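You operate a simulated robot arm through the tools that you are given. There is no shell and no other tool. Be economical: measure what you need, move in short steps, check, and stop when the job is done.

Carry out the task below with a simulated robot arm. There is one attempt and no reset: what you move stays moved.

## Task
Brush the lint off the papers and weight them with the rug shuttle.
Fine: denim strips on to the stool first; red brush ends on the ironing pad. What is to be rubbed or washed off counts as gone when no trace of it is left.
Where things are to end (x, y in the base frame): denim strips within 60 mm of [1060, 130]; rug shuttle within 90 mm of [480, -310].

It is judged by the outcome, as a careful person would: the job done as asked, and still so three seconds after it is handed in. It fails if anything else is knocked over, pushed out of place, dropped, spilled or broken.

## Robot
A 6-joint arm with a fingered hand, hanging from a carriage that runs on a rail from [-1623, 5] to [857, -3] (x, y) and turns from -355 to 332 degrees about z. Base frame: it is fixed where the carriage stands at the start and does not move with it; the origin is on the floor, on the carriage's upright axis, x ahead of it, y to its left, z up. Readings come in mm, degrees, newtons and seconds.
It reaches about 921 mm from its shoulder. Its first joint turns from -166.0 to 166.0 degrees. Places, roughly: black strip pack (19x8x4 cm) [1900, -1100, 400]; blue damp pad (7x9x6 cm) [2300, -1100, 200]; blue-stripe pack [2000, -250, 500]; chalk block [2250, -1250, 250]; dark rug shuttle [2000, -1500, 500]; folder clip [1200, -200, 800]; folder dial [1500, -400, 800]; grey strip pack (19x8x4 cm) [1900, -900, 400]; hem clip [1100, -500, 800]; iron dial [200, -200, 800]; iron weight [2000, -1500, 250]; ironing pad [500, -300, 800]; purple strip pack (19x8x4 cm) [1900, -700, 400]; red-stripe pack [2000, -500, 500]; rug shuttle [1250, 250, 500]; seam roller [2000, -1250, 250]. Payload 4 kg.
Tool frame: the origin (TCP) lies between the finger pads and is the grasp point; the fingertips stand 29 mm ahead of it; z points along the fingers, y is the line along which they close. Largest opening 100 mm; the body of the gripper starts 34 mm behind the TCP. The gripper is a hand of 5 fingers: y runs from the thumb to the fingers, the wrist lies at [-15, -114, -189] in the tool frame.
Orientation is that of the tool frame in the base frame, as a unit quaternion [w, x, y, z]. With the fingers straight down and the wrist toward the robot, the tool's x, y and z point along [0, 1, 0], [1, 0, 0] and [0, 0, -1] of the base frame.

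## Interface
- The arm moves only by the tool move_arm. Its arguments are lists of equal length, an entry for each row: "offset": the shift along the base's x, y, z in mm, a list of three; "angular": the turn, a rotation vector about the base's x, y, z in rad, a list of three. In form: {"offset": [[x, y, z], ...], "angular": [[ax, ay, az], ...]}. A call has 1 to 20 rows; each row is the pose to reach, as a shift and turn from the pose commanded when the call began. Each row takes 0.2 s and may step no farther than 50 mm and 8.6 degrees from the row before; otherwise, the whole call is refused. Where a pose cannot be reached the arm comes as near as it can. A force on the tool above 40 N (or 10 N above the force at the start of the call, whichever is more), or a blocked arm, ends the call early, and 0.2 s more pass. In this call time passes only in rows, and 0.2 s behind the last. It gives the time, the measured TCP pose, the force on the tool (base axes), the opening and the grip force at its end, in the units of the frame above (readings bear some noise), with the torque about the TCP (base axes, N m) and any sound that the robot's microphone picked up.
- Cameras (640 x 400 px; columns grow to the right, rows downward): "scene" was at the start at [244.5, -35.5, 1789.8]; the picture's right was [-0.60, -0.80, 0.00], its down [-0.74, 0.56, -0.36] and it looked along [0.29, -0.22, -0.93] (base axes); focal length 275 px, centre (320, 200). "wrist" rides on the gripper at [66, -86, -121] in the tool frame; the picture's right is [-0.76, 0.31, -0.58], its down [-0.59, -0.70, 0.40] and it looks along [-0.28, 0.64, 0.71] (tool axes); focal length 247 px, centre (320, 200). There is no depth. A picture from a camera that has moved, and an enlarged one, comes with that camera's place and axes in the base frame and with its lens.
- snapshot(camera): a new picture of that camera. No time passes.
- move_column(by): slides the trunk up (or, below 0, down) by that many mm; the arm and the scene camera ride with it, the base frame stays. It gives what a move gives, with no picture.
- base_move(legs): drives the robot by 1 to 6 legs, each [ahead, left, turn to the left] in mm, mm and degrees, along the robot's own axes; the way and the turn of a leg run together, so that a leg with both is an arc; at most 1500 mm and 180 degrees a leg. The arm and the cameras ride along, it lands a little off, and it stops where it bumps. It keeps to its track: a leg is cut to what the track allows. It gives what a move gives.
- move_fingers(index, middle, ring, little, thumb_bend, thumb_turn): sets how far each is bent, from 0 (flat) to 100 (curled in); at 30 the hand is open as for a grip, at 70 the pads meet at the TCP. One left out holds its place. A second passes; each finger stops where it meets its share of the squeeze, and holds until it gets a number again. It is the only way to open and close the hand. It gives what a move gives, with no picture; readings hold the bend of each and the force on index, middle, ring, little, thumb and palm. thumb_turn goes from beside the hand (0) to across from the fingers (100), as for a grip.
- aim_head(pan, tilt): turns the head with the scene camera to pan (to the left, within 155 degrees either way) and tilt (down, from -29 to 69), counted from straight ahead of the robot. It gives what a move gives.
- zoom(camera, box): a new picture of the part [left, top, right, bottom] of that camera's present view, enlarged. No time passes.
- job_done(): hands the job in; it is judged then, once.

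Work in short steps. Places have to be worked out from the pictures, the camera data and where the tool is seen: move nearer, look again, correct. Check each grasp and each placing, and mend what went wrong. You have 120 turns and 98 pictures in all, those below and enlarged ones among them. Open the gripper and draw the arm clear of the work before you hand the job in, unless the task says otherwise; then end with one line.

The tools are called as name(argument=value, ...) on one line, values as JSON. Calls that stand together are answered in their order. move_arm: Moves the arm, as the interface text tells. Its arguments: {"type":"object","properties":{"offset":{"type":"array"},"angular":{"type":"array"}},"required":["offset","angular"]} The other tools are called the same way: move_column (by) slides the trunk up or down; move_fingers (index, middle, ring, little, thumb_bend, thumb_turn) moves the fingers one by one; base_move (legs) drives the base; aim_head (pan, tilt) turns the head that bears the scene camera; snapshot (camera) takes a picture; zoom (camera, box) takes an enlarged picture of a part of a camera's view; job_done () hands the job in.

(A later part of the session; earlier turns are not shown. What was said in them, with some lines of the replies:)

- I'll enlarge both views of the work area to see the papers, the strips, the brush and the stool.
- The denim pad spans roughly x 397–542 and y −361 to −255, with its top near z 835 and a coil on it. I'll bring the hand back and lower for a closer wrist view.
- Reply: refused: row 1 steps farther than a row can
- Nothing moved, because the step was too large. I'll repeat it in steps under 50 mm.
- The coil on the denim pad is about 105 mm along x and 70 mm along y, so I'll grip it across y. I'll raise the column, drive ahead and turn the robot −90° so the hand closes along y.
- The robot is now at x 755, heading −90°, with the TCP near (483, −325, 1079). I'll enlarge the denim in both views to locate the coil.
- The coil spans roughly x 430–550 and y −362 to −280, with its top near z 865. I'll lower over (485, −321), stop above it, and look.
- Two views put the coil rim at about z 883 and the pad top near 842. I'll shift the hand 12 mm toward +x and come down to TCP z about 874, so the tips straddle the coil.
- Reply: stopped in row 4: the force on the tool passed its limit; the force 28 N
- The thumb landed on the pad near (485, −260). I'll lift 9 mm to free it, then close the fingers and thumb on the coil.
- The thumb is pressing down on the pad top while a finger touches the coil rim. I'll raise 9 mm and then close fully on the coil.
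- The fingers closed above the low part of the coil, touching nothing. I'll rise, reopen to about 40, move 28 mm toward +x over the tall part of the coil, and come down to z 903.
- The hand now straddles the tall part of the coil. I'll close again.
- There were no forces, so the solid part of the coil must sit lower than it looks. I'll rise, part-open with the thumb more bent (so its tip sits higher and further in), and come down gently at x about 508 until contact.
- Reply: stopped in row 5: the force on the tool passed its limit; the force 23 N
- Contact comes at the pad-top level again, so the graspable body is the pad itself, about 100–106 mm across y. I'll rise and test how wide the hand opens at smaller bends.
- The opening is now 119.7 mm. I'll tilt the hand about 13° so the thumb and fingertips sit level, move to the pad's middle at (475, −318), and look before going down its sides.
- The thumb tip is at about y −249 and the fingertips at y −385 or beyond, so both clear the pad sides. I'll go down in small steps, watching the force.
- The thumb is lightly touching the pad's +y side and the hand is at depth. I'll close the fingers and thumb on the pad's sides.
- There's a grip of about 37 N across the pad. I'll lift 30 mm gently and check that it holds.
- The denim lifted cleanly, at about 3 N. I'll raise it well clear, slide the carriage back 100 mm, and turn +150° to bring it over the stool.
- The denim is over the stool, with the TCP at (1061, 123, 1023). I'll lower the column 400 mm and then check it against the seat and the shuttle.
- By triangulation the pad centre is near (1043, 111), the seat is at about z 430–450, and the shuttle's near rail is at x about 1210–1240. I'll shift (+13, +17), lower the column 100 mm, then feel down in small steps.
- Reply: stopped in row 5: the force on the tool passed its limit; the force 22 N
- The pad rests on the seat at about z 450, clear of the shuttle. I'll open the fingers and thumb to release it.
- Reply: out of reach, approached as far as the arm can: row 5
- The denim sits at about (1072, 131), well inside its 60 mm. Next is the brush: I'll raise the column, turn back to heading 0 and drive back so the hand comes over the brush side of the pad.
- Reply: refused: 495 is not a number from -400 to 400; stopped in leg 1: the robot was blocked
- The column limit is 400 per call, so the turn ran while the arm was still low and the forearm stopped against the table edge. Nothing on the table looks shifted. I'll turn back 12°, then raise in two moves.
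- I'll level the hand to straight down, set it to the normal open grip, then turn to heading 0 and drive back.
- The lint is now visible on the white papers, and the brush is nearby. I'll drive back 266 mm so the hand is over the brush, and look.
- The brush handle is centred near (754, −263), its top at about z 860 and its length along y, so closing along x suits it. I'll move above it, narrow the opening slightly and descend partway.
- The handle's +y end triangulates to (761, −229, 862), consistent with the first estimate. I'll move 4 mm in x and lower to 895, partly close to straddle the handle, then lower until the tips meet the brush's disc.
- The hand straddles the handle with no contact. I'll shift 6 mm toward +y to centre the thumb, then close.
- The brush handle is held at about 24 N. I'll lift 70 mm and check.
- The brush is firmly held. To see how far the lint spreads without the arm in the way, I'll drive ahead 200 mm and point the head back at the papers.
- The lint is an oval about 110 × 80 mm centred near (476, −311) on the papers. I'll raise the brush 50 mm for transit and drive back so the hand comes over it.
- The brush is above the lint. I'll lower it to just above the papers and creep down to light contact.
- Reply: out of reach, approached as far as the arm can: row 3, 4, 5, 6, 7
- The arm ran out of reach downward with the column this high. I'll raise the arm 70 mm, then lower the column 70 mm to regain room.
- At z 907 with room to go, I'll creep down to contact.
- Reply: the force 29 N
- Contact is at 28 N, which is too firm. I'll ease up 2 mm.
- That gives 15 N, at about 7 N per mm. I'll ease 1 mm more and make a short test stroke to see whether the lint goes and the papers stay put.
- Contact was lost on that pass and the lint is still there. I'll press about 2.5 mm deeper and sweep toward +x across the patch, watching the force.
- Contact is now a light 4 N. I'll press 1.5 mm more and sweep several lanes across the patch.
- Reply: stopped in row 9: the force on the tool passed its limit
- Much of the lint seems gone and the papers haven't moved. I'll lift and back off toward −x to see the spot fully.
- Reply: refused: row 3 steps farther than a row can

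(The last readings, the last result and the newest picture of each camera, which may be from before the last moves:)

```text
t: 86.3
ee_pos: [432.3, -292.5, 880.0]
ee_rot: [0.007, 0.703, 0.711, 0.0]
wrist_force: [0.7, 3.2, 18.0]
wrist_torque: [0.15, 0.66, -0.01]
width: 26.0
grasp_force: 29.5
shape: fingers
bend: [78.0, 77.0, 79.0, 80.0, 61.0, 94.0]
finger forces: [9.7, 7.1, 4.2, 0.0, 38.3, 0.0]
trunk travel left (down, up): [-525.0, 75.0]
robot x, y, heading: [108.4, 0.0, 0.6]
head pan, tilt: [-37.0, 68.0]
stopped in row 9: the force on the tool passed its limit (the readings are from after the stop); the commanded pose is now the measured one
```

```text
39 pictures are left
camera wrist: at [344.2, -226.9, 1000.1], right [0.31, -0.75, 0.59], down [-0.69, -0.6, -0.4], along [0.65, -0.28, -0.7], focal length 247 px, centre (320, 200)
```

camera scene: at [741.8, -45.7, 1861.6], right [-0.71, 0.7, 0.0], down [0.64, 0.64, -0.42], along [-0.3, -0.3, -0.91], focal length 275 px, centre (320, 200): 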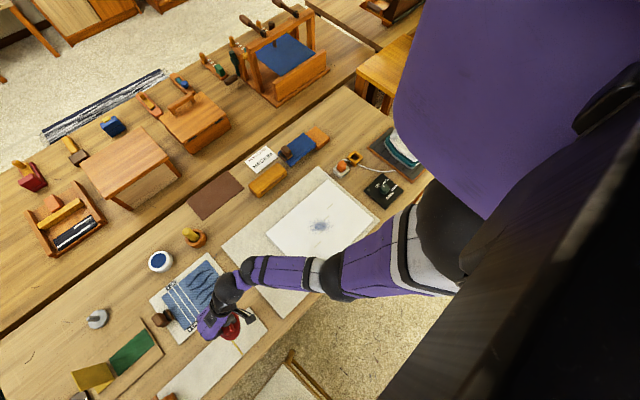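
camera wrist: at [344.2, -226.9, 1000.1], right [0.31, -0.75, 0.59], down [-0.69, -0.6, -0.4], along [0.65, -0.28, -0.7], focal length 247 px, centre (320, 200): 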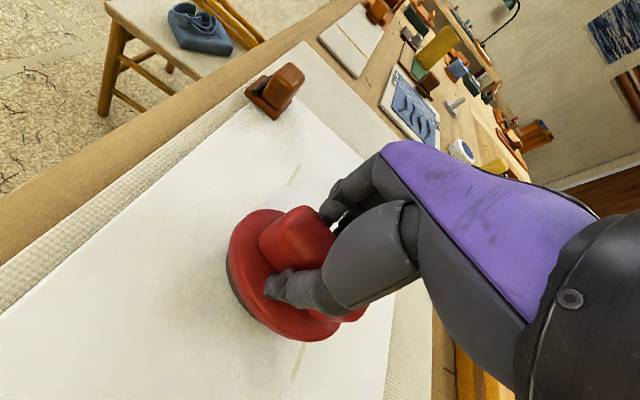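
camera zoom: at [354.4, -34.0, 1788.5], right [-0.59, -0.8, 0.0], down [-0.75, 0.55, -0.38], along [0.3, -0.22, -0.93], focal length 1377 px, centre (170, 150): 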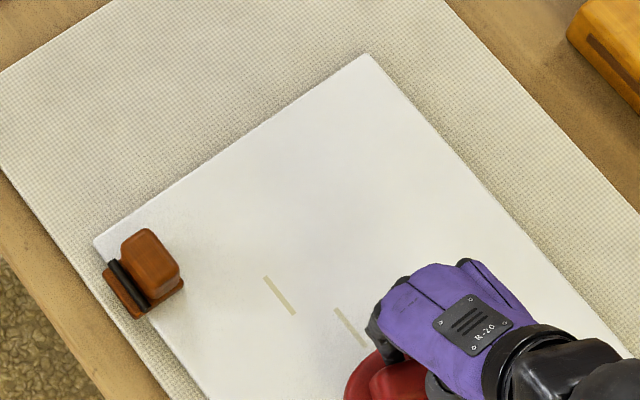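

The step was too long, so nothing moved. I'll redo the lift and retreat in smaller steps and look again.

move_arm(offset=[[0, 0, 15], [0, 0, 40], [-30, 0, 60], [-60, 0, 60], [-100, 0, 60], [-130, 0, 60]], angular=[[0, 0, 0], [0, 0, 0], [0, 0, 0], [0, 0, 0], [0, 0, 0], [0, 0, 0]])

zoom(camera="scene", box=[310, 190, 430, 280])

zoom(camera="wrist", box=[160, 60, 400, 260])

```text
t: 87.7
ee_pos: [298.5, -289.2, 936.6]
ee_rot: [0.005, 0.703, 0.712, 0.001]
wrist_force: [0.5, -0.1, -1.1]
wrist_torque: [0.02, 0.01, -0.02]
width: 26.0
grasp_force: 22.6
shape: fingers
bend: [78.0, 77.0, 79.0, 80.0, 61.0, 94.0]
finger forces: [9.7, 7.0, 4.2, 0.0, 23.9, 0.0]
trunk travel left (down, up): [-525.0, 75.0]
robot x, y, heading: [105.3, 0.6, 0.5]
head pan, tilt: [-37.0, 68.0]
```

```text
4.44 times, centred on (370, 235) of scene
camera zoom: at [353.9, -33.9, 1788.6], right [-0.59, -0.8, 0.0], down [-0.75, 0.55, -0.37], along [0.3, -0.22, -0.93], focal length 1224 px, centre (98, 44)
```

zoom: 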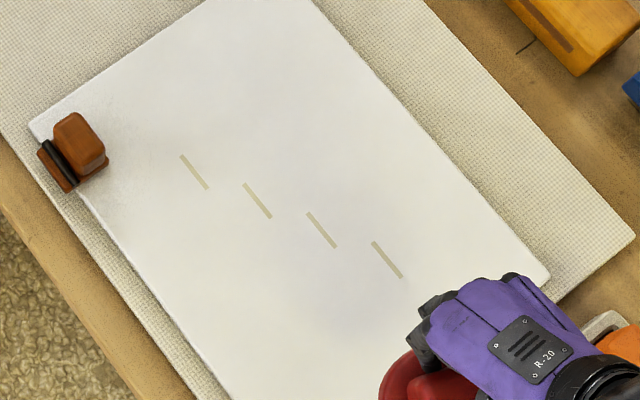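

```text
2.00 times, centred on (280, 160) of wrist
camera zoom: at [210.9, -225.3, 1058.4], right [0.31, -0.75, 0.58], down [-0.69, -0.6, -0.4], along [0.65, -0.28, -0.71], focal length 494 px, centre (400, 280)
```

zoom: 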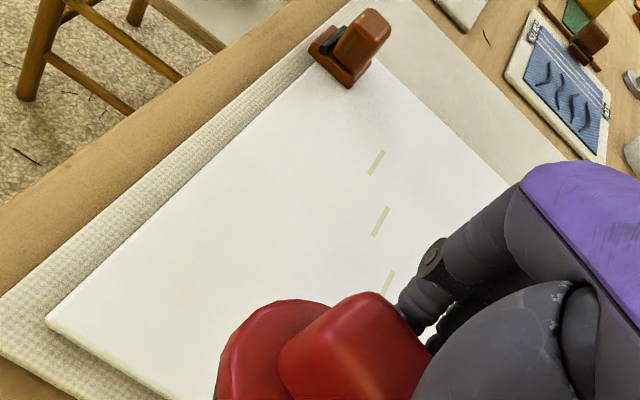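

The lint looks gone and all four printed dashes are clean. I'll enlarge the spot to check for any faint residue.

zoom(camera="scene", box=[350, 210, 410, 255])

```text
8.89 times, centred on (380, 232) of scene
camera zoom: at [353.9, -33.9, 1788.6], right [-0.59, -0.8, 0.0], down [-0.75, 0.55, -0.37], along [0.3, -0.22, -0.93], focal length 2448 px, centre (-213, -89)
```

zoom: 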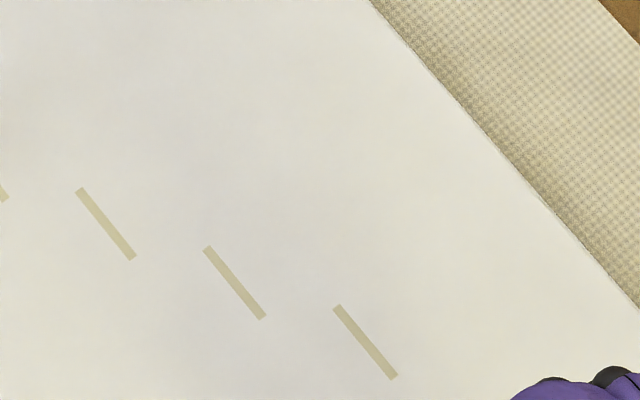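

It looks clean. For safety I'll do one more light pass over the middle, then check it with the brush out of the way.

move_arm(offset=[[40, -8, 0], [85, -16, 0], [105, -18, -35], [105, -18, -55], [105, -18, -58.5], [130, -18, -58.5], [155, -18, -58.5], [180, -18, -58.5], [205, -18, -58.5], [225, -18, -58.5]], angular=[[0, 0, 0], [0, 0, 0], [0, 0, 0], [0, 0, 0], [0, 0, 0], [0, 0, 0], [0, 0, 0], [0, 0, 0], [0, 0, 0], [0, 0, 0]])

```text
t: 89.9
ee_pos: [525.1, -309.8, 879.3]
ee_rot: [0.004, 0.703, 0.711, 0.0]
wrist_force: [-0.6, 0.0, -0.7]
wrist_torque: [0.02, -0.07, 0.01]
width: 25.4
grasp_force: 22.7
shape: fingers
bend: [78.0, 77.0, 79.0, 80.0, 60.0, 95.0]
finger forces: [11.1, 6.1, 4.2, 0.3, 24.4, 0.0]
trunk travel left (down, up): [-525.0, 75.0]
robot x, y, heading: [107.8, 2.5, 0.7]
head pan, tilt: [-37.0, 68.0]
```

That pass barely touched. I'll press 2 mm lower and sweep back and forth.

move_arm(offset=[[0, -10, -2], [-20, -15, -2.5], [-45, -15, -2.5], [-70, -15, -2.5], [-95, -15, -2.5], [-115, -10, -2], [-115, 5, -2], [-95, 15, -2], [-70, 15, -2], [-45, 15, -2], [-20, 15, -2], [0, 15, -2]], angular=[[0, 0, 0], [0, 0, 0], [0, 0, 0], [0, 0, 0], [0, 0, 0], [0, 0, 0], [0, 0, 0], [0, 0, 0], [0, 0, 0], [0, 0, 0], [0, 0, 0], [0, 0, 0]])

```text
t: 92.5
ee_pos: [525.0, -294.3, 877.1]
ee_rot: [0.005, 0.703, 0.711, 0.0]
wrist_force: [-7.0, -0.3, 20.9]
wrist_torque: [0.22, 1.11, 0.17]
width: 27.1
grasp_force: 30.2
shape: fingers
bend: [79.0, 78.0, 79.0, 80.0, 59.0, 98.0]
finger forces: [5.6, 3.5, 3.9, 1.3, 45.2, 0.0]
trunk travel left (down, up): [-525.0, 75.0]
robot x, y, heading: [109.5, 0.0, 0.5]
head pan, tilt: [-37.0, 68.0]
```

The second pass ran with about 20 N contact. I'll lift the brush, drive ahead 230 mm back over its old place on the ironing pad, and check the papers.

move_arm(offset=[[0, 0, 20], [0, 10, 60], [0, 37, 90]], angular=[[0, 0, 0], [0, 0, 0], [0, 0, 0]])

base_move(legs=[[230, 0, 0]])

snapshot(camera="wrist")

snapshot(camera="scene")

```text
t: 93.3
ee_pos: [524.2, -257.5, 967.2]
ee_rot: [0.004, 0.703, 0.711, 0.0]
wrist_force: [-0.8, 0.4, -1.0]
wrist_torque: [0.01, -0.03, -0.03]
width: 26.0
grasp_force: 22.1
shape: fingers
bend: [79.0, 78.0, 79.0, 80.0, 58.0, 96.0]
finger forces: [11.2, 6.0, 3.8, 0.7, 22.1, 0.0]
trunk travel left (down, up): [-525.0, 75.0]
robot x, y, heading: [110.9, -4.2, 0.7]
head pan, tilt: [-37.0, 68.0]
```

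```text
t: 95.0
ee_pos: [753.8, -257.7, 966.5]
ee_rot: [0.005, 0.703, 0.711, 0.0]
wrist_force: [-0.7, -0.1, -1.0]
wrist_torque: [0.0, 0.01, 0.01]
width: 25.7
grasp_force: 22.2
shape: fingers
bend: [79.0, 78.0, 79.0, 80.0, 58.0, 96.0]
finger forces: [11.2, 6.2, 3.9, 0.6, 22.1, 0.0]
trunk travel left (down, up): [-525.0, 75.0]
robot x, y, heading: [336.2, -2.7, 0.6]
head pan, tilt: [-37.0, 68.0]
```

```text
35 pictures are left
camera wrist: at [664.8, -193.1, 1088.3], right [0.31, -0.75, 0.58], down [-0.69, -0.6, -0.4], along [0.65, -0.28, -0.71], focal length 247 px, centre (320, 200)
```

wrist: 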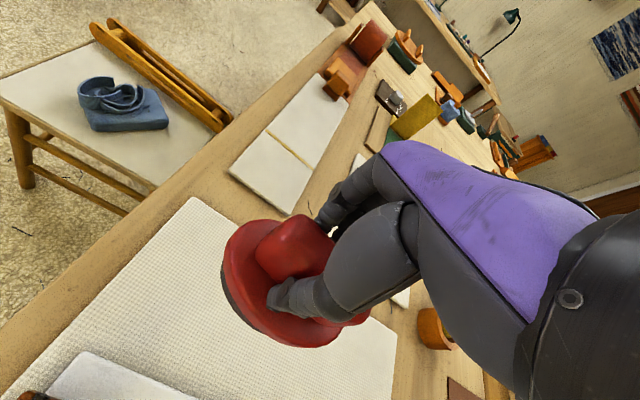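

```text
34 pictures are left
camera scene: at [582.6, -34.7, 1788.5], right [-0.59, -0.8, 0.0], down [-0.75, 0.55, -0.37], along [0.3, -0.22, -0.93], focal length 275 px, centre (320, 200)
```

scene: 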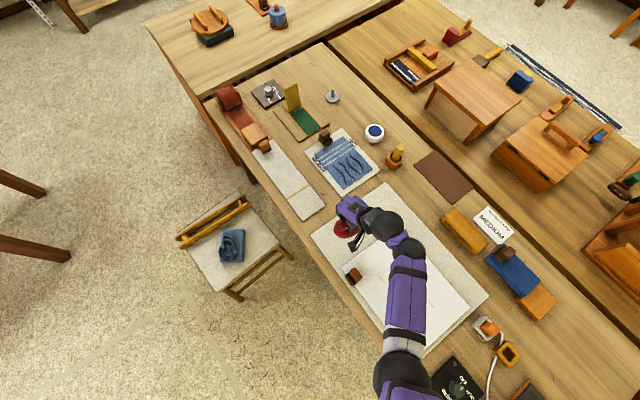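

The papers look clean and in place, and the brush is over its old spot on the mat. I'll lower it to contact.

move_arm(offset=[[0, 0, -40], [0, 0, -75], [0, 0, -88], [0, 0, -92], [0, 0, -94], [0, 0, -96]], angular=[[0, 0, 0], [0, 0, 0], [0, 0, 0], [0, 0, 0], [0, 0, 0], [0, 0, 0]])

```text
t: 96.4
ee_pos: [752.9, -258.6, 871.2]
ee_rot: [0.004, 0.704, 0.71, 0.0]
wrist_force: [-0.4, -0.1, -1.4]
wrist_torque: [0.02, -0.02, 0.01]
width: 26.0
grasp_force: 21.5
shape: fingers
bend: [79.0, 78.0, 79.0, 80.0, 58.0, 96.0]
finger forces: [11.1, 6.1, 3.9, 0.6, 22.0, 0.0]
trunk travel left (down, up): [-525.0, 75.0]
robot x, y, heading: [334.2, -0.0, 0.8]
head pan, tilt: [-37.0, 68.0]
```

No contact yet. I'll creep down in 1 mm steps.

move_arm(offset=[[0, 0, -1.5], [0, 0, -3], [0, 0, -4.5]], angular=[[0, 0, 0], [0, 0, 0], [0, 0, 0]])

```text
t: 97.3
ee_pos: [756.9, -259.6, 869.6]
ee_rot: [0.007, 0.702, 0.713, 0.001]
wrist_force: [-8.2, 5.5, 24.8]
wrist_torque: [0.21, 1.33, -0.12]
width: 26.5
grasp_force: 31.8
shape: fingers
bend: [79.0, 78.0, 79.0, 80.0, 59.0, 96.0]
finger forces: [7.1, 3.2, 2.7, 0.0, 50.1, 0.1]
trunk travel left (down, up): [-525.0, 75.0]
robot x, y, heading: [334.4, -1.8, 0.7]
head pan, tilt: [-37.0, 68.0]
stopped in row 3: the force on the tool passed its limit (the readings are from after the stop); the commanded pose is now the measured one
```

The brush is firmly on the mat. I'll ease up 2 mm, open gently and rise.

move_arm(offset=[[0, 0, 2]], angular=[[0, 0, 0]])

move_fingers(index=49, middle=49, ring=49, little=49, thumb_bend=47)

move_arm(offset=[[0, 0, 15], [0, 0, 40], [0, 0, 80], [0, 0, 120], [0, 0, 160]], angular=[[0, 0, 0], [0, 0, 0], [0, 0, 0], [0, 0, 0], [0, 0, 0]])

snapshot(camera="wrist")

```text
t: 97.7
ee_pos: [756.0, -259.6, 869.8]
ee_rot: [0.007, 0.703, 0.712, 0.002]
wrist_force: [-1.2, 2.7, 6.9]
wrist_torque: [0.1, 0.42, 0.01]
width: 26.3
grasp_force: 24.3
shape: fingers
bend: [79.0, 77.0, 79.0, 80.0, 59.0, 96.0]
finger forces: [9.1, 4.8, 4.0, 0.9, 29.4, 0.1]
trunk travel left (down, up): [-525.0, 75.0]
robot x, y, heading: [333.9, 0.4, 0.5]
head pan, tilt: [-37.0, 68.0]
```

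```text
t: 98.7
ee_pos: [755.4, -258.3, 870.9]
ee_rot: [0.006, 0.702, 0.712, 0.001]
wrist_force: [-1.4, 2.0, 5.8]
wrist_torque: [0.06, 0.29, -0.1]
width: 57.4
grasp_force: 5.2
shape: fingers
bend: [49.0, 49.0, 49.0, 49.0, 46.0, 96.0]
finger forces: [0.1, 0.0, 0.0, 0.0, 12.1, 0.0]
trunk travel left (down, up): [-525.0, 75.0]
robot x, y, heading: [334.3, 1.4, 0.7]
head pan, tilt: [-37.0, 68.0]
```

```text
t: 99.9
ee_pos: [754.1, -260.9, 1029.8]
ee_rot: [0.007, 0.702, 0.712, 0.0]
wrist_force: [-0.9, 0.9, -0.2]
wrist_torque: [-0.02, -0.04, -0.01]
width: 55.4
grasp_force: 0.0
shape: fingers
bend: [49.0, 49.0, 49.0, 49.0, 47.0, 98.0]
finger forces: [0.0, 0.0, 0.0, 0.1, 0.0, 0.0]
trunk travel left (down, up): [-525.0, 75.0]
robot x, y, heading: [337.3, -1.7, 0.4]
head pan, tilt: [-37.0, 68.0]
```

```text
33 pictures are left
camera wrist: at [665.6, -195.3, 1150.7], right [0.31, -0.75, 0.59], down [-0.69, -0.6, -0.4], along [0.65, -0.28, -0.7], focal length 247 px, centre (320, 200)
```

wrist: 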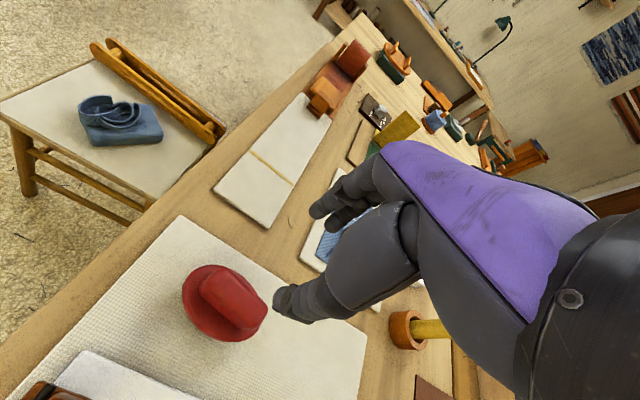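

The brush sits upright on the ironing pad. Next is the shuttle: I'll drive to x about 650, turn +42° and take a fresh view of the stool.

base_move(legs=[[314, 0, 0], [0, 0, 42]])

aim_head(pan=-25, tilt=60)

snapshot(camera="scene")

snapshot(camera="wrist")

```text
t: 104.0
ee_pos: [1143.1, 79.7, 1029.4]
ee_rot: [0.006, 0.406, 0.914, 0.003]
wrist_force: [-0.8, 0.8, -0.6]
wrist_torque: [-0.03, -0.03, 0.03]
width: 55.2
grasp_force: 0.1
shape: fingers
bend: [49.0, 49.0, 49.0, 49.0, 47.0, 98.0]
finger forces: [0.0, 0.0, 0.0, 0.0, 0.0, 0.1]
trunk travel left (down, up): [-525.0, 75.0]
robot x, y, heading: [659.9, -3.0, 42.0]
head pan, tilt: [-37.0, 68.0]
```

```text
t: 104.7
ee_pos: [1143.3, 79.2, 1029.0]
ee_rot: [0.007, 0.406, 0.914, 0.003]
wrist_force: [0.7, -1.1, -0.5]
wrist_torque: [0.01, -0.01, -0.02]
width: 55.4
grasp_force: 0.0
shape: fingers
bend: [49.0, 49.0, 49.0, 49.0, 47.0, 98.0]
finger forces: [0.0, 0.0, 0.1, 0.1, 0.0, 0.0]
trunk travel left (down, up): [-525.0, 75.0]
robot x, y, heading: [661.0, 3.5, 42.0]
head pan, tilt: [-25.0, 60.0]
```

```text
32 pictures are left
camera scene: at [869.4, 149.2, 1797.2], right [0.29, -0.96, 0.0], down [-0.83, -0.25, -0.5], along [0.48, 0.15, -0.87], focal length 275 px, centre (320, 200)
```

scene: 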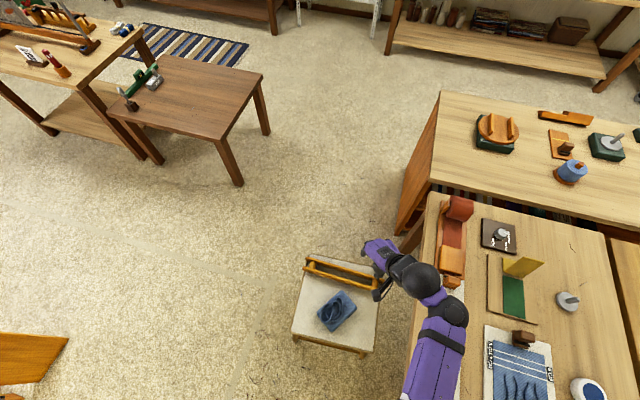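

```text
31 pictures are left
camera wrist: at [1032.1, 70.2, 1150.4], right [0.73, -0.36, 0.59], down [-0.12, -0.91, -0.4], along [0.68, 0.22, -0.7], focal length 247 px, centre (320, 200)
```

wrist: 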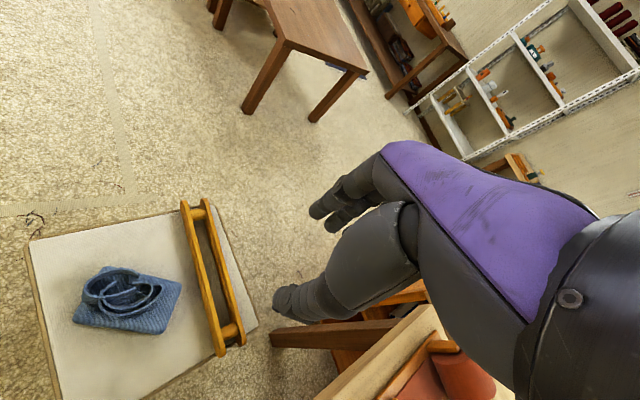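

I'll enlarge the shuttle in both views to triangulate it.

zoom(camera="scene", box=[280, 240, 400, 320])

zoom(camera="wrist", box=[140, 190, 300, 370])

```text
5.00 times, centred on (340, 280) of scene
camera zoom: at [869.4, 149.2, 1797.2], right [0.29, -0.96, 0.0], down [-0.83, -0.25, -0.5], along [0.48, 0.15, -0.87], focal length 1377 px, centre (220, -200)
```

zoom: 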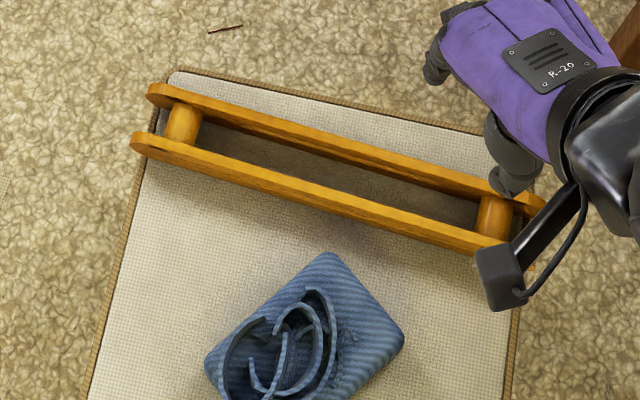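

```text
2.22 times, centred on (220, 280) of wrist
camera zoom: at [1032.1, 70.2, 1150.4], right [0.73, -0.36, 0.59], down [-0.12, -0.91, -0.4], along [0.68, 0.22, -0.7], focal length 549 px, centre (542, 22)
```

zoom: 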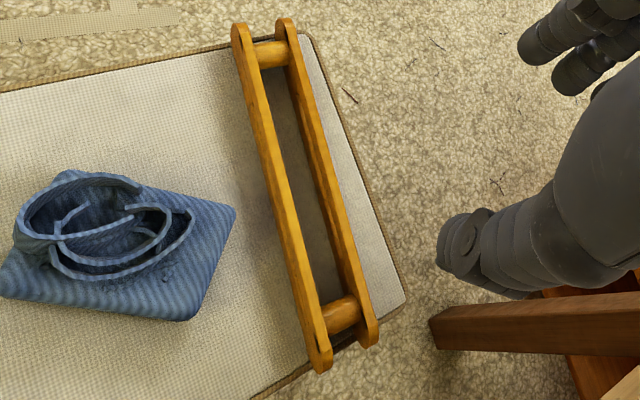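

The shuttle's spacers triangulate to (1240, 300) and (1240, −8) at z 475, so it lies along y with its centre at (1240, 146). I'll yaw the hand to close along x, open it, and move above the centre.

move_arm(offset=[[16, 11, 0], [32, 22, 0], [48, 33, 0], [64, 44, 0], [80, 55, 0], [97, 67, 0]], angular=[[0, 0, -0.122], [0, 0, -0.245], [0, 0, -0.367], [0, 0, -0.489], [0, 0, -0.612], [0, 0, -0.734]])

move_fingers(index=28, middle=28, ring=28, little=28, thumb_bend=30)

snapshot(camera="scene")

```text
t: 106.1
ee_pos: [1239.0, 145.9, 1029.6]
ee_rot: [0.007, 0.707, 0.708, 0.001]
wrist_force: [-0.7, -0.1, -0.3]
wrist_torque: [0.04, -0.02, 0.02]
width: 55.2
grasp_force: 0.0
shape: fingers
bend: [49.0, 49.0, 49.0, 49.0, 47.0, 98.0]
finger forces: [0.0, 0.0, 0.0, 0.0, 0.1, 0.0]
trunk travel left (down, up): [-525.0, 75.0]
robot x, y, heading: [655.0, 1.1, 41.9]
head pan, tilt: [-25.0, 60.0]
```

```text
t: 107.1
ee_pos: [1240.0, 144.6, 1028.9]
ee_rot: [0.007, 0.706, 0.708, 0.001]
wrist_force: [-0.1, 0.1, 0.2]
wrist_torque: [-0.02, 0.0, 0.0]
width: 101.6
grasp_force: 0.1
shape: fingers
bend: [28.0, 28.0, 28.0, 28.0, 30.0, 96.0]
finger forces: [0.1, 0.1, 0.0, 0.1, 0.1, 0.0]
trunk travel left (down, up): [-525.0, 75.0]
robot x, y, heading: [658.1, 0.6, 41.7]
head pan, tilt: [-25.0, 60.0]
```

```text
28 pictures are left
camera scene: at [869.4, 149.3, 1797.2], right [0.29, -0.96, 0.0], down [-0.83, -0.25, -0.5], along [0.48, 0.15, -0.87], focal length 275 px, centre (320, 200)
```

scene: 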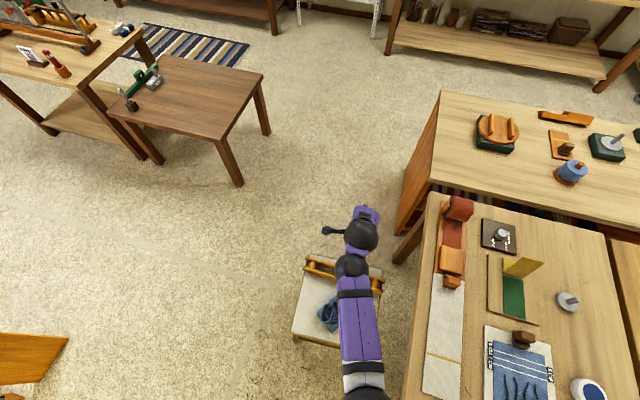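

The elbow is well clear of the table. I'll lower the column 400 and look.

move_column(by=-400)

snapshot(camera="wrist")

zoom(camera="scene", box=[220, 160, 460, 320])

```text
t: 111.0
ee_pos: [1239.9, 144.6, 628.0]
ee_rot: [0.006, 0.706, 0.708, 0.001]
wrist_force: [-0.4, -0.1, 0.6]
wrist_torque: [0.01, -0.04, -0.01]
width: 101.5
grasp_force: 0.0
shape: fingers
bend: [28.0, 28.0, 28.0, 28.0, 30.0, 96.0]
finger forces: [0.0, 0.1, 0.0, 0.0, 0.0, 0.0]
trunk travel left (down, up): [-125.0, 475.0]
robot x, y, heading: [653.8, -0.8, 42.1]
head pan, tilt: [-25.0, 60.0]
```

```text
27 pictures are left
camera wrist: at [1150.9, 211.6, 749.8], right [0.3, -0.75, 0.59], down [-0.7, -0.59, -0.4], along [0.65, -0.29, -0.7], focal length 247 px, centre (320, 200)
```

wrist: 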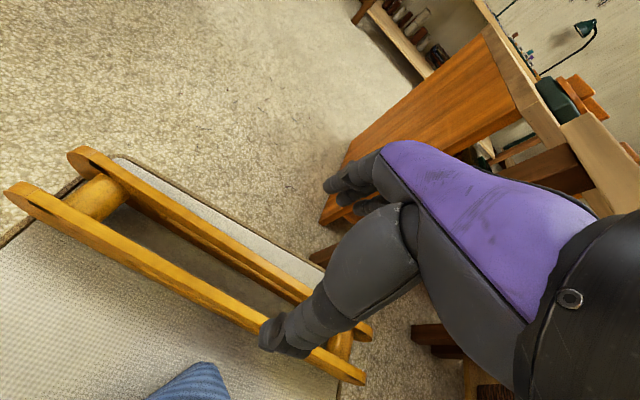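

```text
2.50 times, centred on (340, 240) of scene
camera zoom: at [869.4, 149.3, 1397.2], right [0.29, -0.96, 0.0], down [-0.83, -0.25, -0.5], along [0.48, 0.15, -0.87], focal length 688 px, centre (270, 100)
```

zoom: 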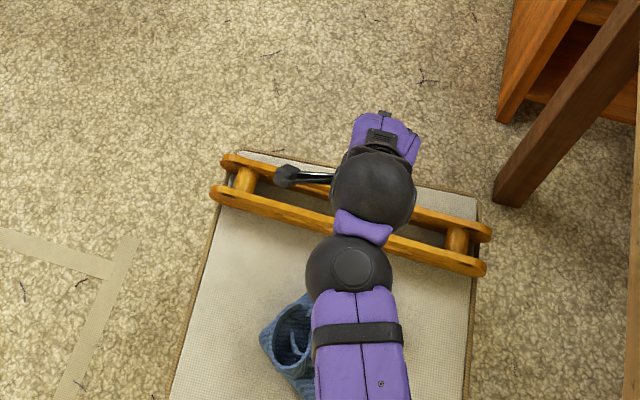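

The rails are about 40 mm apart, centred near x 1236, so the hand straddles both. I'll shift 3 mm, lower 100 mm by column, then feel down with the arm.

move_arm(offset=[[-3, 2, 0]], angular=[[0, 0, 0]])

move_column(by=-100)

move_arm(offset=[[0, 0, -6], [0, 0, -12], [0, 0, -17], [0, 0, -21]], angular=[[0, 0, 0], [0, 0, 0], [0, 0, 0], [0, 0, 0]])

snapshot(camera="wrist")

```text
t: 111.4
ee_pos: [1235.5, 146.4, 628.5]
ee_rot: [0.008, 0.707, 0.708, 0.001]
wrist_force: [0.7, -0.5, 0.6]
wrist_torque: [-0.01, -0.01, -0.01]
width: 101.4
grasp_force: 0.1
shape: fingers
bend: [28.0, 28.0, 28.0, 28.0, 30.0, 96.0]
finger forces: [0.0, 0.0, 0.0, 0.0, 0.0, 0.0]
trunk travel left (down, up): [-125.0, 475.0]
robot x, y, heading: [656.8, -0.5, 42.1]
head pan, tilt: [-25.0, 60.0]
```

```text
t: 112.7
ee_pos: [1237.1, 147.0, 528.9]
ee_rot: [0.006, 0.706, 0.708, 0.002]
wrist_force: [-0.2, -0.1, 0.8]
wrist_torque: [-0.03, 0.0, -0.01]
width: 101.5
grasp_force: 0.1
shape: fingers
bend: [28.0, 28.0, 28.0, 28.0, 30.0, 96.0]
finger forces: [0.0, 0.1, 0.0, 0.0, 0.0, 0.0]
trunk travel left (down, up): [-25.0, 575.0]
robot x, y, heading: [656.9, -2.5, 42.0]
head pan, tilt: [-25.0, 60.0]
```

```text
t: 113.7
ee_pos: [1236.4, 146.2, 507.6]
ee_rot: [0.007, 0.706, 0.708, 0.0]
wrist_force: [-0.2, -0.6, -0.2]
wrist_torque: [0.03, 0.03, -0.01]
width: 101.5
grasp_force: 0.0
shape: fingers
bend: [28.0, 28.0, 28.0, 28.0, 30.0, 96.0]
finger forces: [0.0, 0.1, 0.0, 0.0, 0.1, 0.0]
trunk travel left (down, up): [-25.0, 575.0]
robot x, y, heading: [659.3, -4.5, 42.0]
head pan, tilt: [-25.0, 60.0]
```

```text
25 pictures are left
camera wrist: at [1148.1, 213.0, 628.7], right [0.3, -0.75, 0.59], down [-0.7, -0.59, -0.4], along [0.65, -0.29, -0.7], focal length 247 px, centre (320, 200)
```

wrist: 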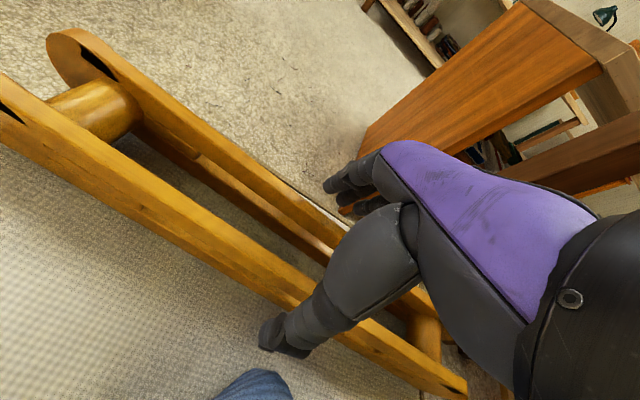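

The thumb is outside the near rail and the fingers are beyond the far rail. I'll close on the two rails.

move_fingers(index=65, middle=65, ring=65, little=65, thumb_bend=62)

snapshot(camera="wrist")

```text
t: 114.7
ee_pos: [1237.2, 147.0, 508.0]
ee_rot: [0.007, 0.706, 0.708, 0.001]
wrist_force: [1.7, -1.3, 1.0]
wrist_torque: [0.03, 0.05, 0.01]
width: 56.3
grasp_force: 18.5
shape: fingers
bend: [56.0, 58.0, 58.0, 65.0, 49.0, 97.0]
finger forces: [8.6, 5.8, 4.6, 0.0, 17.9, 0.1]
trunk travel left (down, up): [-25.0, 575.0]
robot x, y, heading: [658.3, -0.5, 42.1]
head pan, tilt: [-25.0, 60.0]
```

```text
24 pictures are left
camera wrist: at [1148.7, 212.7, 629.0], right [0.3, -0.75, 0.59], down [-0.7, -0.59, -0.4], along [0.65, -0.29, -0.7], focal length 247 px, centre (320, 200)
```

wrist: 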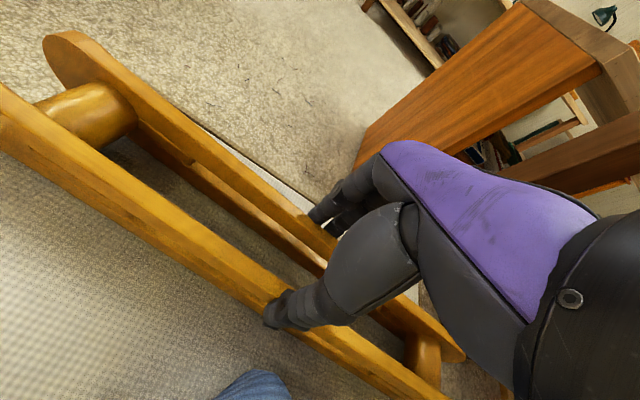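

It's held at about 18 N. I'll lift 20 mm and read the load.

move_arm(offset=[[0, 0, 5], [0, 0, 12], [0, 0, 20]], angular=[[0, 0, 0], [0, 0, 0], [0, 0, 0]])

snapshot(camera="wrist")

```text
t: 115.5
ee_pos: [1235.4, 146.4, 526.9]
ee_rot: [0.007, 0.706, 0.708, 0.0]
wrist_force: [0.1, -0.2, -3.3]
wrist_torque: [-0.05, -0.04, 0.01]
width: 56.8
grasp_force: 18.2
shape: fingers
bend: [56.0, 58.0, 58.0, 65.0, 49.0, 96.0]
finger forces: [8.1, 5.6, 4.5, 0.0, 18.2, 0.1]
trunk travel left (down, up): [-25.0, 575.0]
robot x, y, heading: [658.3, -0.2, 42.1]
head pan, tilt: [-25.0, 60.0]
```

```text
23 pictures are left
camera wrist: at [1147.2, 213.1, 648.3], right [0.3, -0.75, 0.59], down [-0.7, -0.59, -0.4], along [0.65, -0.29, -0.7], focal length 247 px, centre (320, 200)
```

wrist: 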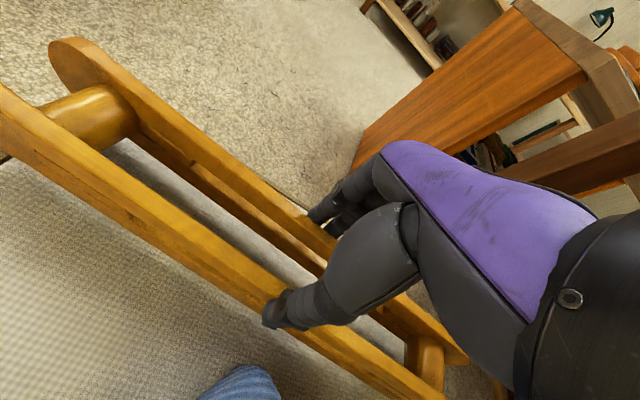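

The shuttle lifted level, at about 3 N. I'll raise it with the column in two moves.

move_column(by=400)

move_column(by=120)

```text
t: 119.3
ee_pos: [1235.5, 147.1, 928.2]
ee_rot: [0.006, 0.706, 0.708, 0.001]
wrist_force: [0.9, -0.4, -2.8]
wrist_torque: [0.02, -0.05, 0.01]
width: 57.0
grasp_force: 18.5
shape: fingers
bend: [56.0, 58.0, 58.0, 65.0, 49.0, 96.0]
finger forces: [8.2, 5.5, 4.5, 0.0, 18.1, 0.0]
trunk travel left (down, up): [-425.0, 175.0]
robot x, y, heading: [656.5, -4.5, 41.8]
head pan, tilt: [-25.0, 60.0]
```

```text
t: 120.8
ee_pos: [1235.6, 147.4, 1047.2]
ee_rot: [0.007, 0.706, 0.708, 0.001]
wrist_force: [-0.8, 0.1, -2.3]
wrist_torque: [-0.01, -0.02, -0.03]
width: 56.4
grasp_force: 18.0
shape: fingers
bend: [56.0, 58.0, 58.0, 65.0, 49.0, 96.0]
finger forces: [8.2, 5.5, 4.3, 0.0, 18.2, 0.0]
trunk travel left (down, up): [-545.0, 55.0]
robot x, y, heading: [658.4, -0.2, 41.8]
head pan, tilt: [-25.0, 60.0]
```

The grip is steady. I'll draw the hand back toward the robot and yaw it +42° so it lines up with the robot's heading.

move_arm(offset=[[-25, -22, 0], [-50, -45, 0], [-75, -67, 0], [-100, -90, 0], [-130, -117, 0], [-163, -147, 0]], angular=[[0, 0, 0.122], [0, 0, 0.244], [0, 0, 0.366], [0, 0, 0.489], [0, 0, 0.611], [0, 0, 0.733]])

snapshot(camera="scene")

```text
t: 122.2
ee_pos: [1073.2, -0.5, 1048.1]
ee_rot: [0.006, 0.406, 0.914, 0.004]
wrist_force: [-0.3, 0.8, -2.2]
wrist_torque: [-0.04, -0.03, 0.0]
width: 56.4
grasp_force: 17.5
shape: fingers
bend: [56.0, 59.0, 59.0, 65.0, 49.0, 96.0]
finger forces: [8.4, 5.4, 4.3, 0.0, 17.9, 0.0]
trunk travel left (down, up): [-545.0, 55.0]
robot x, y, heading: [657.8, -2.0, 41.9]
head pan, tilt: [-25.0, 60.0]
```

```text
22 pictures are left
camera scene: at [869.4, 149.5, 1817.2], right [0.29, -0.96, 0.0], down [-0.83, -0.25, -0.5], along [0.48, 0.15, -0.87], focal length 275 px, centre (320, 200)
```

scene: 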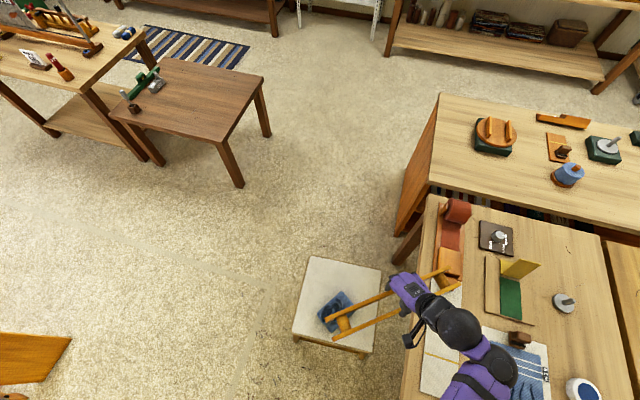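

I'll turn −132° to heading −90° with the shuttle high, then slide along the rail to bring it over the papers.

base_move(legs=[[0, 0, -66], [0, 0, -66], [0, 98, 0]])

aim_head(pan=-37, tilt=68)

snapshot(camera="scene")

snapshot(camera="wrist")

```text
t: 129.1
ee_pos: [478.3, -314.0, 1047.3]
ee_rot: [0.005, 1.0, 0.005, -0.004]
wrist_force: [1.6, 0.0, -2.5]
wrist_torque: [-0.01, -0.01, 0.04]
width: 56.2
grasp_force: 17.3
shape: fingers
bend: [56.0, 59.0, 59.0, 65.0, 49.0, 96.0]
finger forces: [7.8, 5.0, 4.1, 0.0, 17.1, 0.1]
trunk travel left (down, up): [-545.0, 55.0]
robot x, y, heading: [752.1, -1.6, -89.7]
head pan, tilt: [-25.0, 60.0]
```

```text
t: 129.8
ee_pos: [478.2, -314.9, 1046.8]
ee_rot: [0.006, 1.0, 0.005, -0.003]
wrist_force: [-1.1, -0.3, -3.3]
wrist_torque: [0.0, -0.01, -0.03]
width: 56.3
grasp_force: 17.5
shape: fingers
bend: [56.0, 59.0, 59.0, 65.0, 49.0, 96.0]
finger forces: [7.9, 5.0, 4.0, 0.0, 17.1, 0.0]
trunk travel left (down, up): [-545.0, 55.0]
robot x, y, heading: [752.8, -2.4, -89.6]
head pan, tilt: [-37.0, 68.0]
```

```text
21 pictures are left
camera scene: at [720.2, -249.7, 1808.5], right [-0.8, 0.6, 0.0], down [0.55, 0.74, -0.37], along [-0.22, -0.3, -0.93], focal length 275 px, centre (320, 200)
```

scene: 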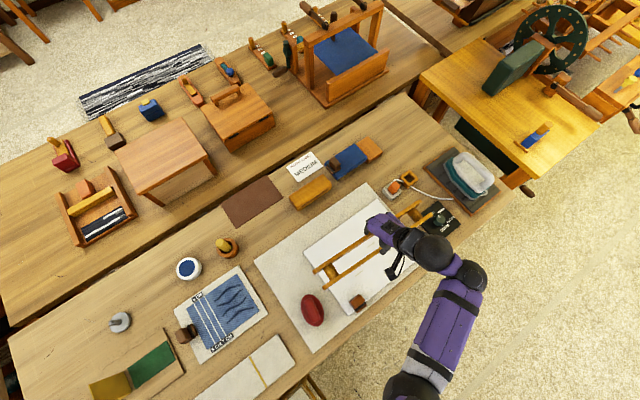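

```text
20 pictures are left
camera wrist: at [542.8, -226.6, 1168.2], right [-0.75, -0.31, 0.59], down [-0.6, 0.69, -0.4], along [-0.28, -0.65, -0.7], focal length 247 px, centre (320, 200)
```

wrist: 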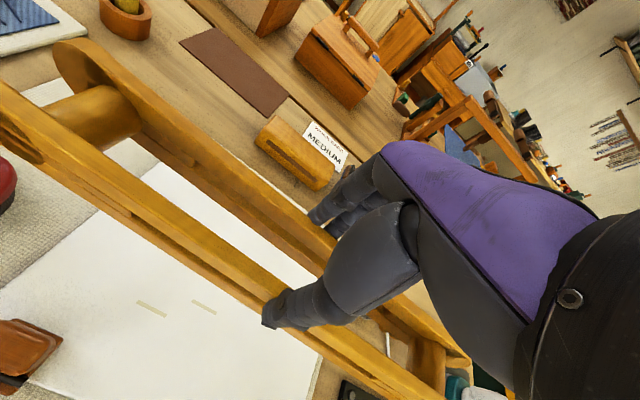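

The shuttle is over the papers at (478, −315), lying along them, with its ends clear of the clip, brush and dial. I'll lower it, then creep to contact.

move_arm(offset=[[0, 2, -40], [0, 3, -80], [0, 4, -120], [0, 4, -150], [0, 4, -162]], angular=[[0, 0, 0], [0, 0, 0], [0, 0, 0], [0, 0, 0], [0, 0, 0]])

zoom(camera="scene", box=[240, 160, 480, 340])

```text
t: 131.0
ee_pos: [480.4, -309.9, 885.6]
ee_rot: [0.005, 1.0, 0.004, -0.004]
wrist_force: [-0.5, -0.2, -2.8]
wrist_torque: [-0.03, 0.04, 0.01]
width: 55.9
grasp_force: 17.3
shape: fingers
bend: [57.0, 59.0, 59.0, 65.0, 49.0, 96.0]
finger forces: [7.9, 5.0, 4.2, 0.0, 16.9, 0.0]
trunk travel left (down, up): [-545.0, 55.0]
robot x, y, heading: [754.4, 3.6, -89.5]
head pan, tilt: [-37.0, 68.0]
```

```text
2.22 times, centred on (360, 250) of scene
camera zoom: at [720.2, -249.7, 1808.5], right [-0.8, 0.6, 0.0], down [0.55, 0.74, -0.37], along [-0.22, -0.3, -0.93], focal length 612 px, centre (231, 89)
```

zoom: 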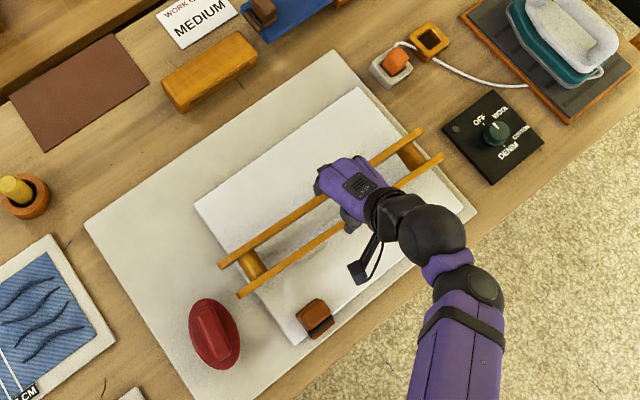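

Everything around is clear. I'll creep down to contact.

move_arm(offset=[[0, 0, -5], [0, 0, -9], [0, 0, -12], [0, 0, -14], [0, 0, -16], [0, 0, -18], [0, 0, -20]], angular=[[0, 0, 0], [0, 0, 0], [0, 0, 0], [0, 0, 0], [0, 0, 0], [0, 0, 0], [0, 0, 0]])

```text
t: 132.6
ee_pos: [477.6, -311.6, 867.0]
ee_rot: [0.006, 1.0, 0.006, -0.005]
wrist_force: [1.6, -0.1, 6.7]
wrist_torque: [0.35, -0.14, 0.0]
width: 56.1
grasp_force: 17.4
shape: fingers
bend: [57.0, 59.0, 59.0, 65.0, 49.0, 96.0]
finger forces: [7.9, 4.8, 3.8, 0.1, 17.3, 0.1]
trunk travel left (down, up): [-545.0, 55.0]
robot x, y, heading: [752.3, -4.1, -89.6]
head pan, tilt: [-37.0, 68.0]
```

The shuttle is resting on the papers. I'll open the hand moderately and rise.

move_fingers(index=33, middle=33, ring=33, little=33, thumb_bend=36)

move_arm(offset=[[0, 0, 10], [0, 0, 30], [0, 0, 70], [0, 0, 110], [0, 0, 150]], angular=[[0, 0, 0], [0, 0, 0], [0, 0, 0], [0, 0, 0], [0, 0, 0]])

snapshot(camera="wrist")

```text
t: 133.6
ee_pos: [478.4, -310.0, 866.5]
ee_rot: [0.005, 1.0, 0.005, -0.003]
wrist_force: [0.5, -0.2, -0.8]
wrist_torque: [0.01, -0.01, 0.03]
width: 87.9
grasp_force: 0.0
shape: fingers
bend: [33.0, 33.0, 33.0, 33.0, 36.0, 96.0]
finger forces: [0.1, 0.0, 0.0, 0.0, 0.0, 0.1]
trunk travel left (down, up): [-545.0, 55.0]
robot x, y, heading: [751.0, -1.5, -89.5]
head pan, tilt: [-37.0, 68.0]
```

```text
t: 134.8
ee_pos: [476.2, -308.3, 1014.5]
ee_rot: [0.005, 1.0, 0.005, -0.003]
wrist_force: [1.0, 0.0, 0.1]
wrist_torque: [-0.04, 0.05, -0.04]
width: 88.0
grasp_force: 0.1
shape: fingers
bend: [33.0, 33.0, 33.0, 33.0, 36.0, 96.0]
finger forces: [0.1, 0.1, 0.0, 0.0, 0.0, 0.0]
trunk travel left (down, up): [-545.0, 55.0]
robot x, y, heading: [750.2, -4.7, -89.5]
head pan, tilt: [-37.0, 68.0]
```

```text
18 pictures are left
camera wrist: at [540.4, -220.0, 1136.1], right [-0.75, -0.31, 0.59], down [-0.6, 0.69, -0.4], along [-0.28, -0.65, -0.7], focal length 247 px, centre (320, 200)
```

wrist: 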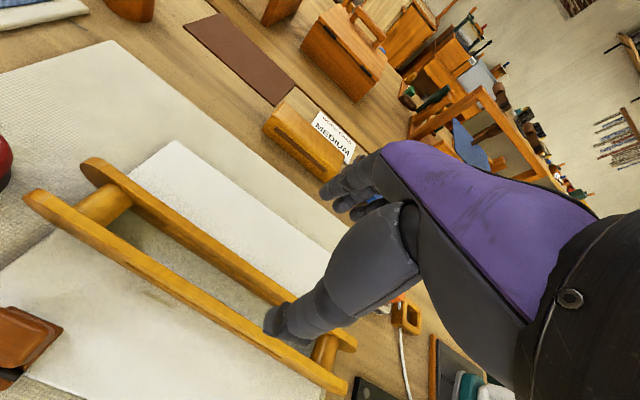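

The shuttle stays flat on the papers. I'll swing the arm clear by turning to heading 0 and do a final check.

base_move(legs=[[0, 0, 89.5]])

aim_head(pan=-125, tilt=65)

snapshot(camera="scene")

snapshot(camera="wrist")

```text
t: 139.1
ee_pos: [1062.0, -276.4, 1015.1]
ee_rot: [0.008, 0.7, 0.714, 0.001]
wrist_force: [0.5, 0.5, 0.3]
wrist_torque: [-0.04, -0.01, 0.01]
width: 87.9
grasp_force: 0.0
shape: fingers
bend: [33.0, 33.0, 33.0, 33.0, 36.0, 96.0]
finger forces: [0.0, 0.1, 0.0, 0.0, 0.0, 0.1]
trunk travel left (down, up): [-545.0, 55.0]
robot x, y, heading: [753.9, -4.5, 1.2]
head pan, tilt: [-37.0, 68.0]
```

```text
t: 140.7
ee_pos: [1061.7, -277.2, 1014.8]
ee_rot: [0.006, 0.701, 0.713, 0.001]
wrist_force: [-0.1, 0.1, -0.3]
wrist_torque: [0.03, -0.04, -0.03]
width: 87.8
grasp_force: 0.1
shape: fingers
bend: [33.0, 33.0, 33.0, 33.0, 36.0, 96.0]
finger forces: [0.0, 0.0, 0.0, 0.1, 0.0, 0.1]
trunk travel left (down, up): [-545.0, 55.0]
robot x, y, heading: [751.1, -1.4, 1.0]
head pan, tilt: [-125.0, 65.0]
```

```text
17 pictures are left
camera scene: at [918.7, -51.3, 1811.6], right [-0.83, 0.56, 0.0], down [0.51, 0.75, -0.42], along [-0.24, -0.35, -0.91], focal length 275 px, centre (320, 200)
```

scene: 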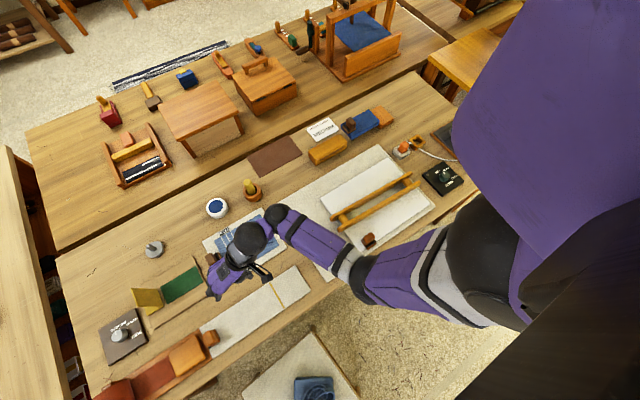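

```text
16 pictures are left
camera wrist: at [971.4, -212.3, 1135.9], right [0.31, -0.75, 0.59], down [-0.69, -0.6, -0.4], along [0.65, -0.28, -0.7], focal length 247 px, centre (320, 200)
```

wrist: 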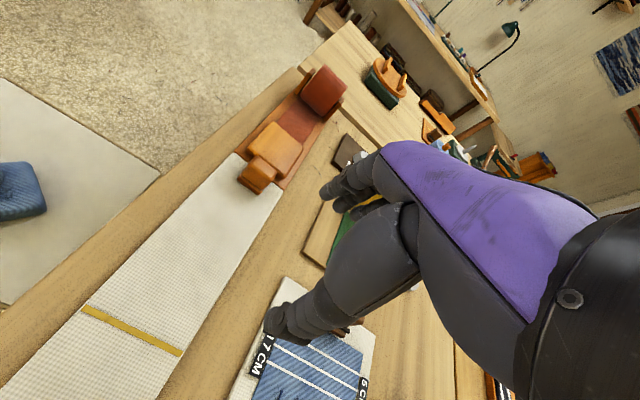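

I'll enlarge the papers for a last look at lint and shuttle position.

zoom(camera="scene", box=[300, 140, 450, 260])

```text
3.33 times, centred on (375, 200) of scene
camera zoom: at [918.7, -51.3, 1811.6], right [-0.83, 0.56, 0.0], down [0.51, 0.75, -0.42], along [-0.24, -0.35, -0.91], focal length 918 px, centre (137, 200)
```

zoom: 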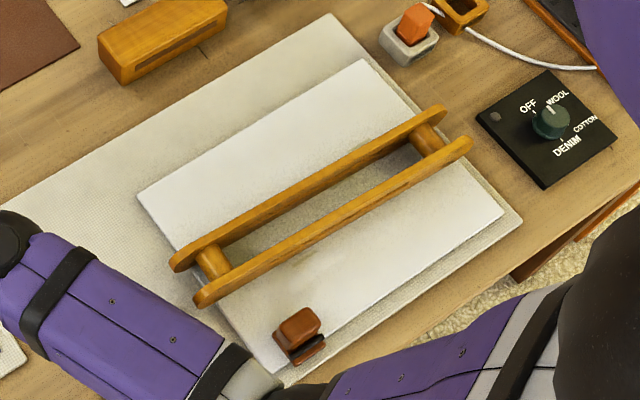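

The papers are clean, the shuttle rests on them centred near (486, −307), the brush is on the ironing pad, and the denim is on the stool. The hand is open and clear, so I'm handing in.

job_done()

```text
The job is handed in.
```

The lint is brushed off the papers and no trace shows in the final close-up. The rug shuttle weights them at about (486, −307), the denim strips are on the stool at about (1072, 131), and the red brush is back on the ironing pad. The forearm bumped the table edge once, but nothing looked moved.
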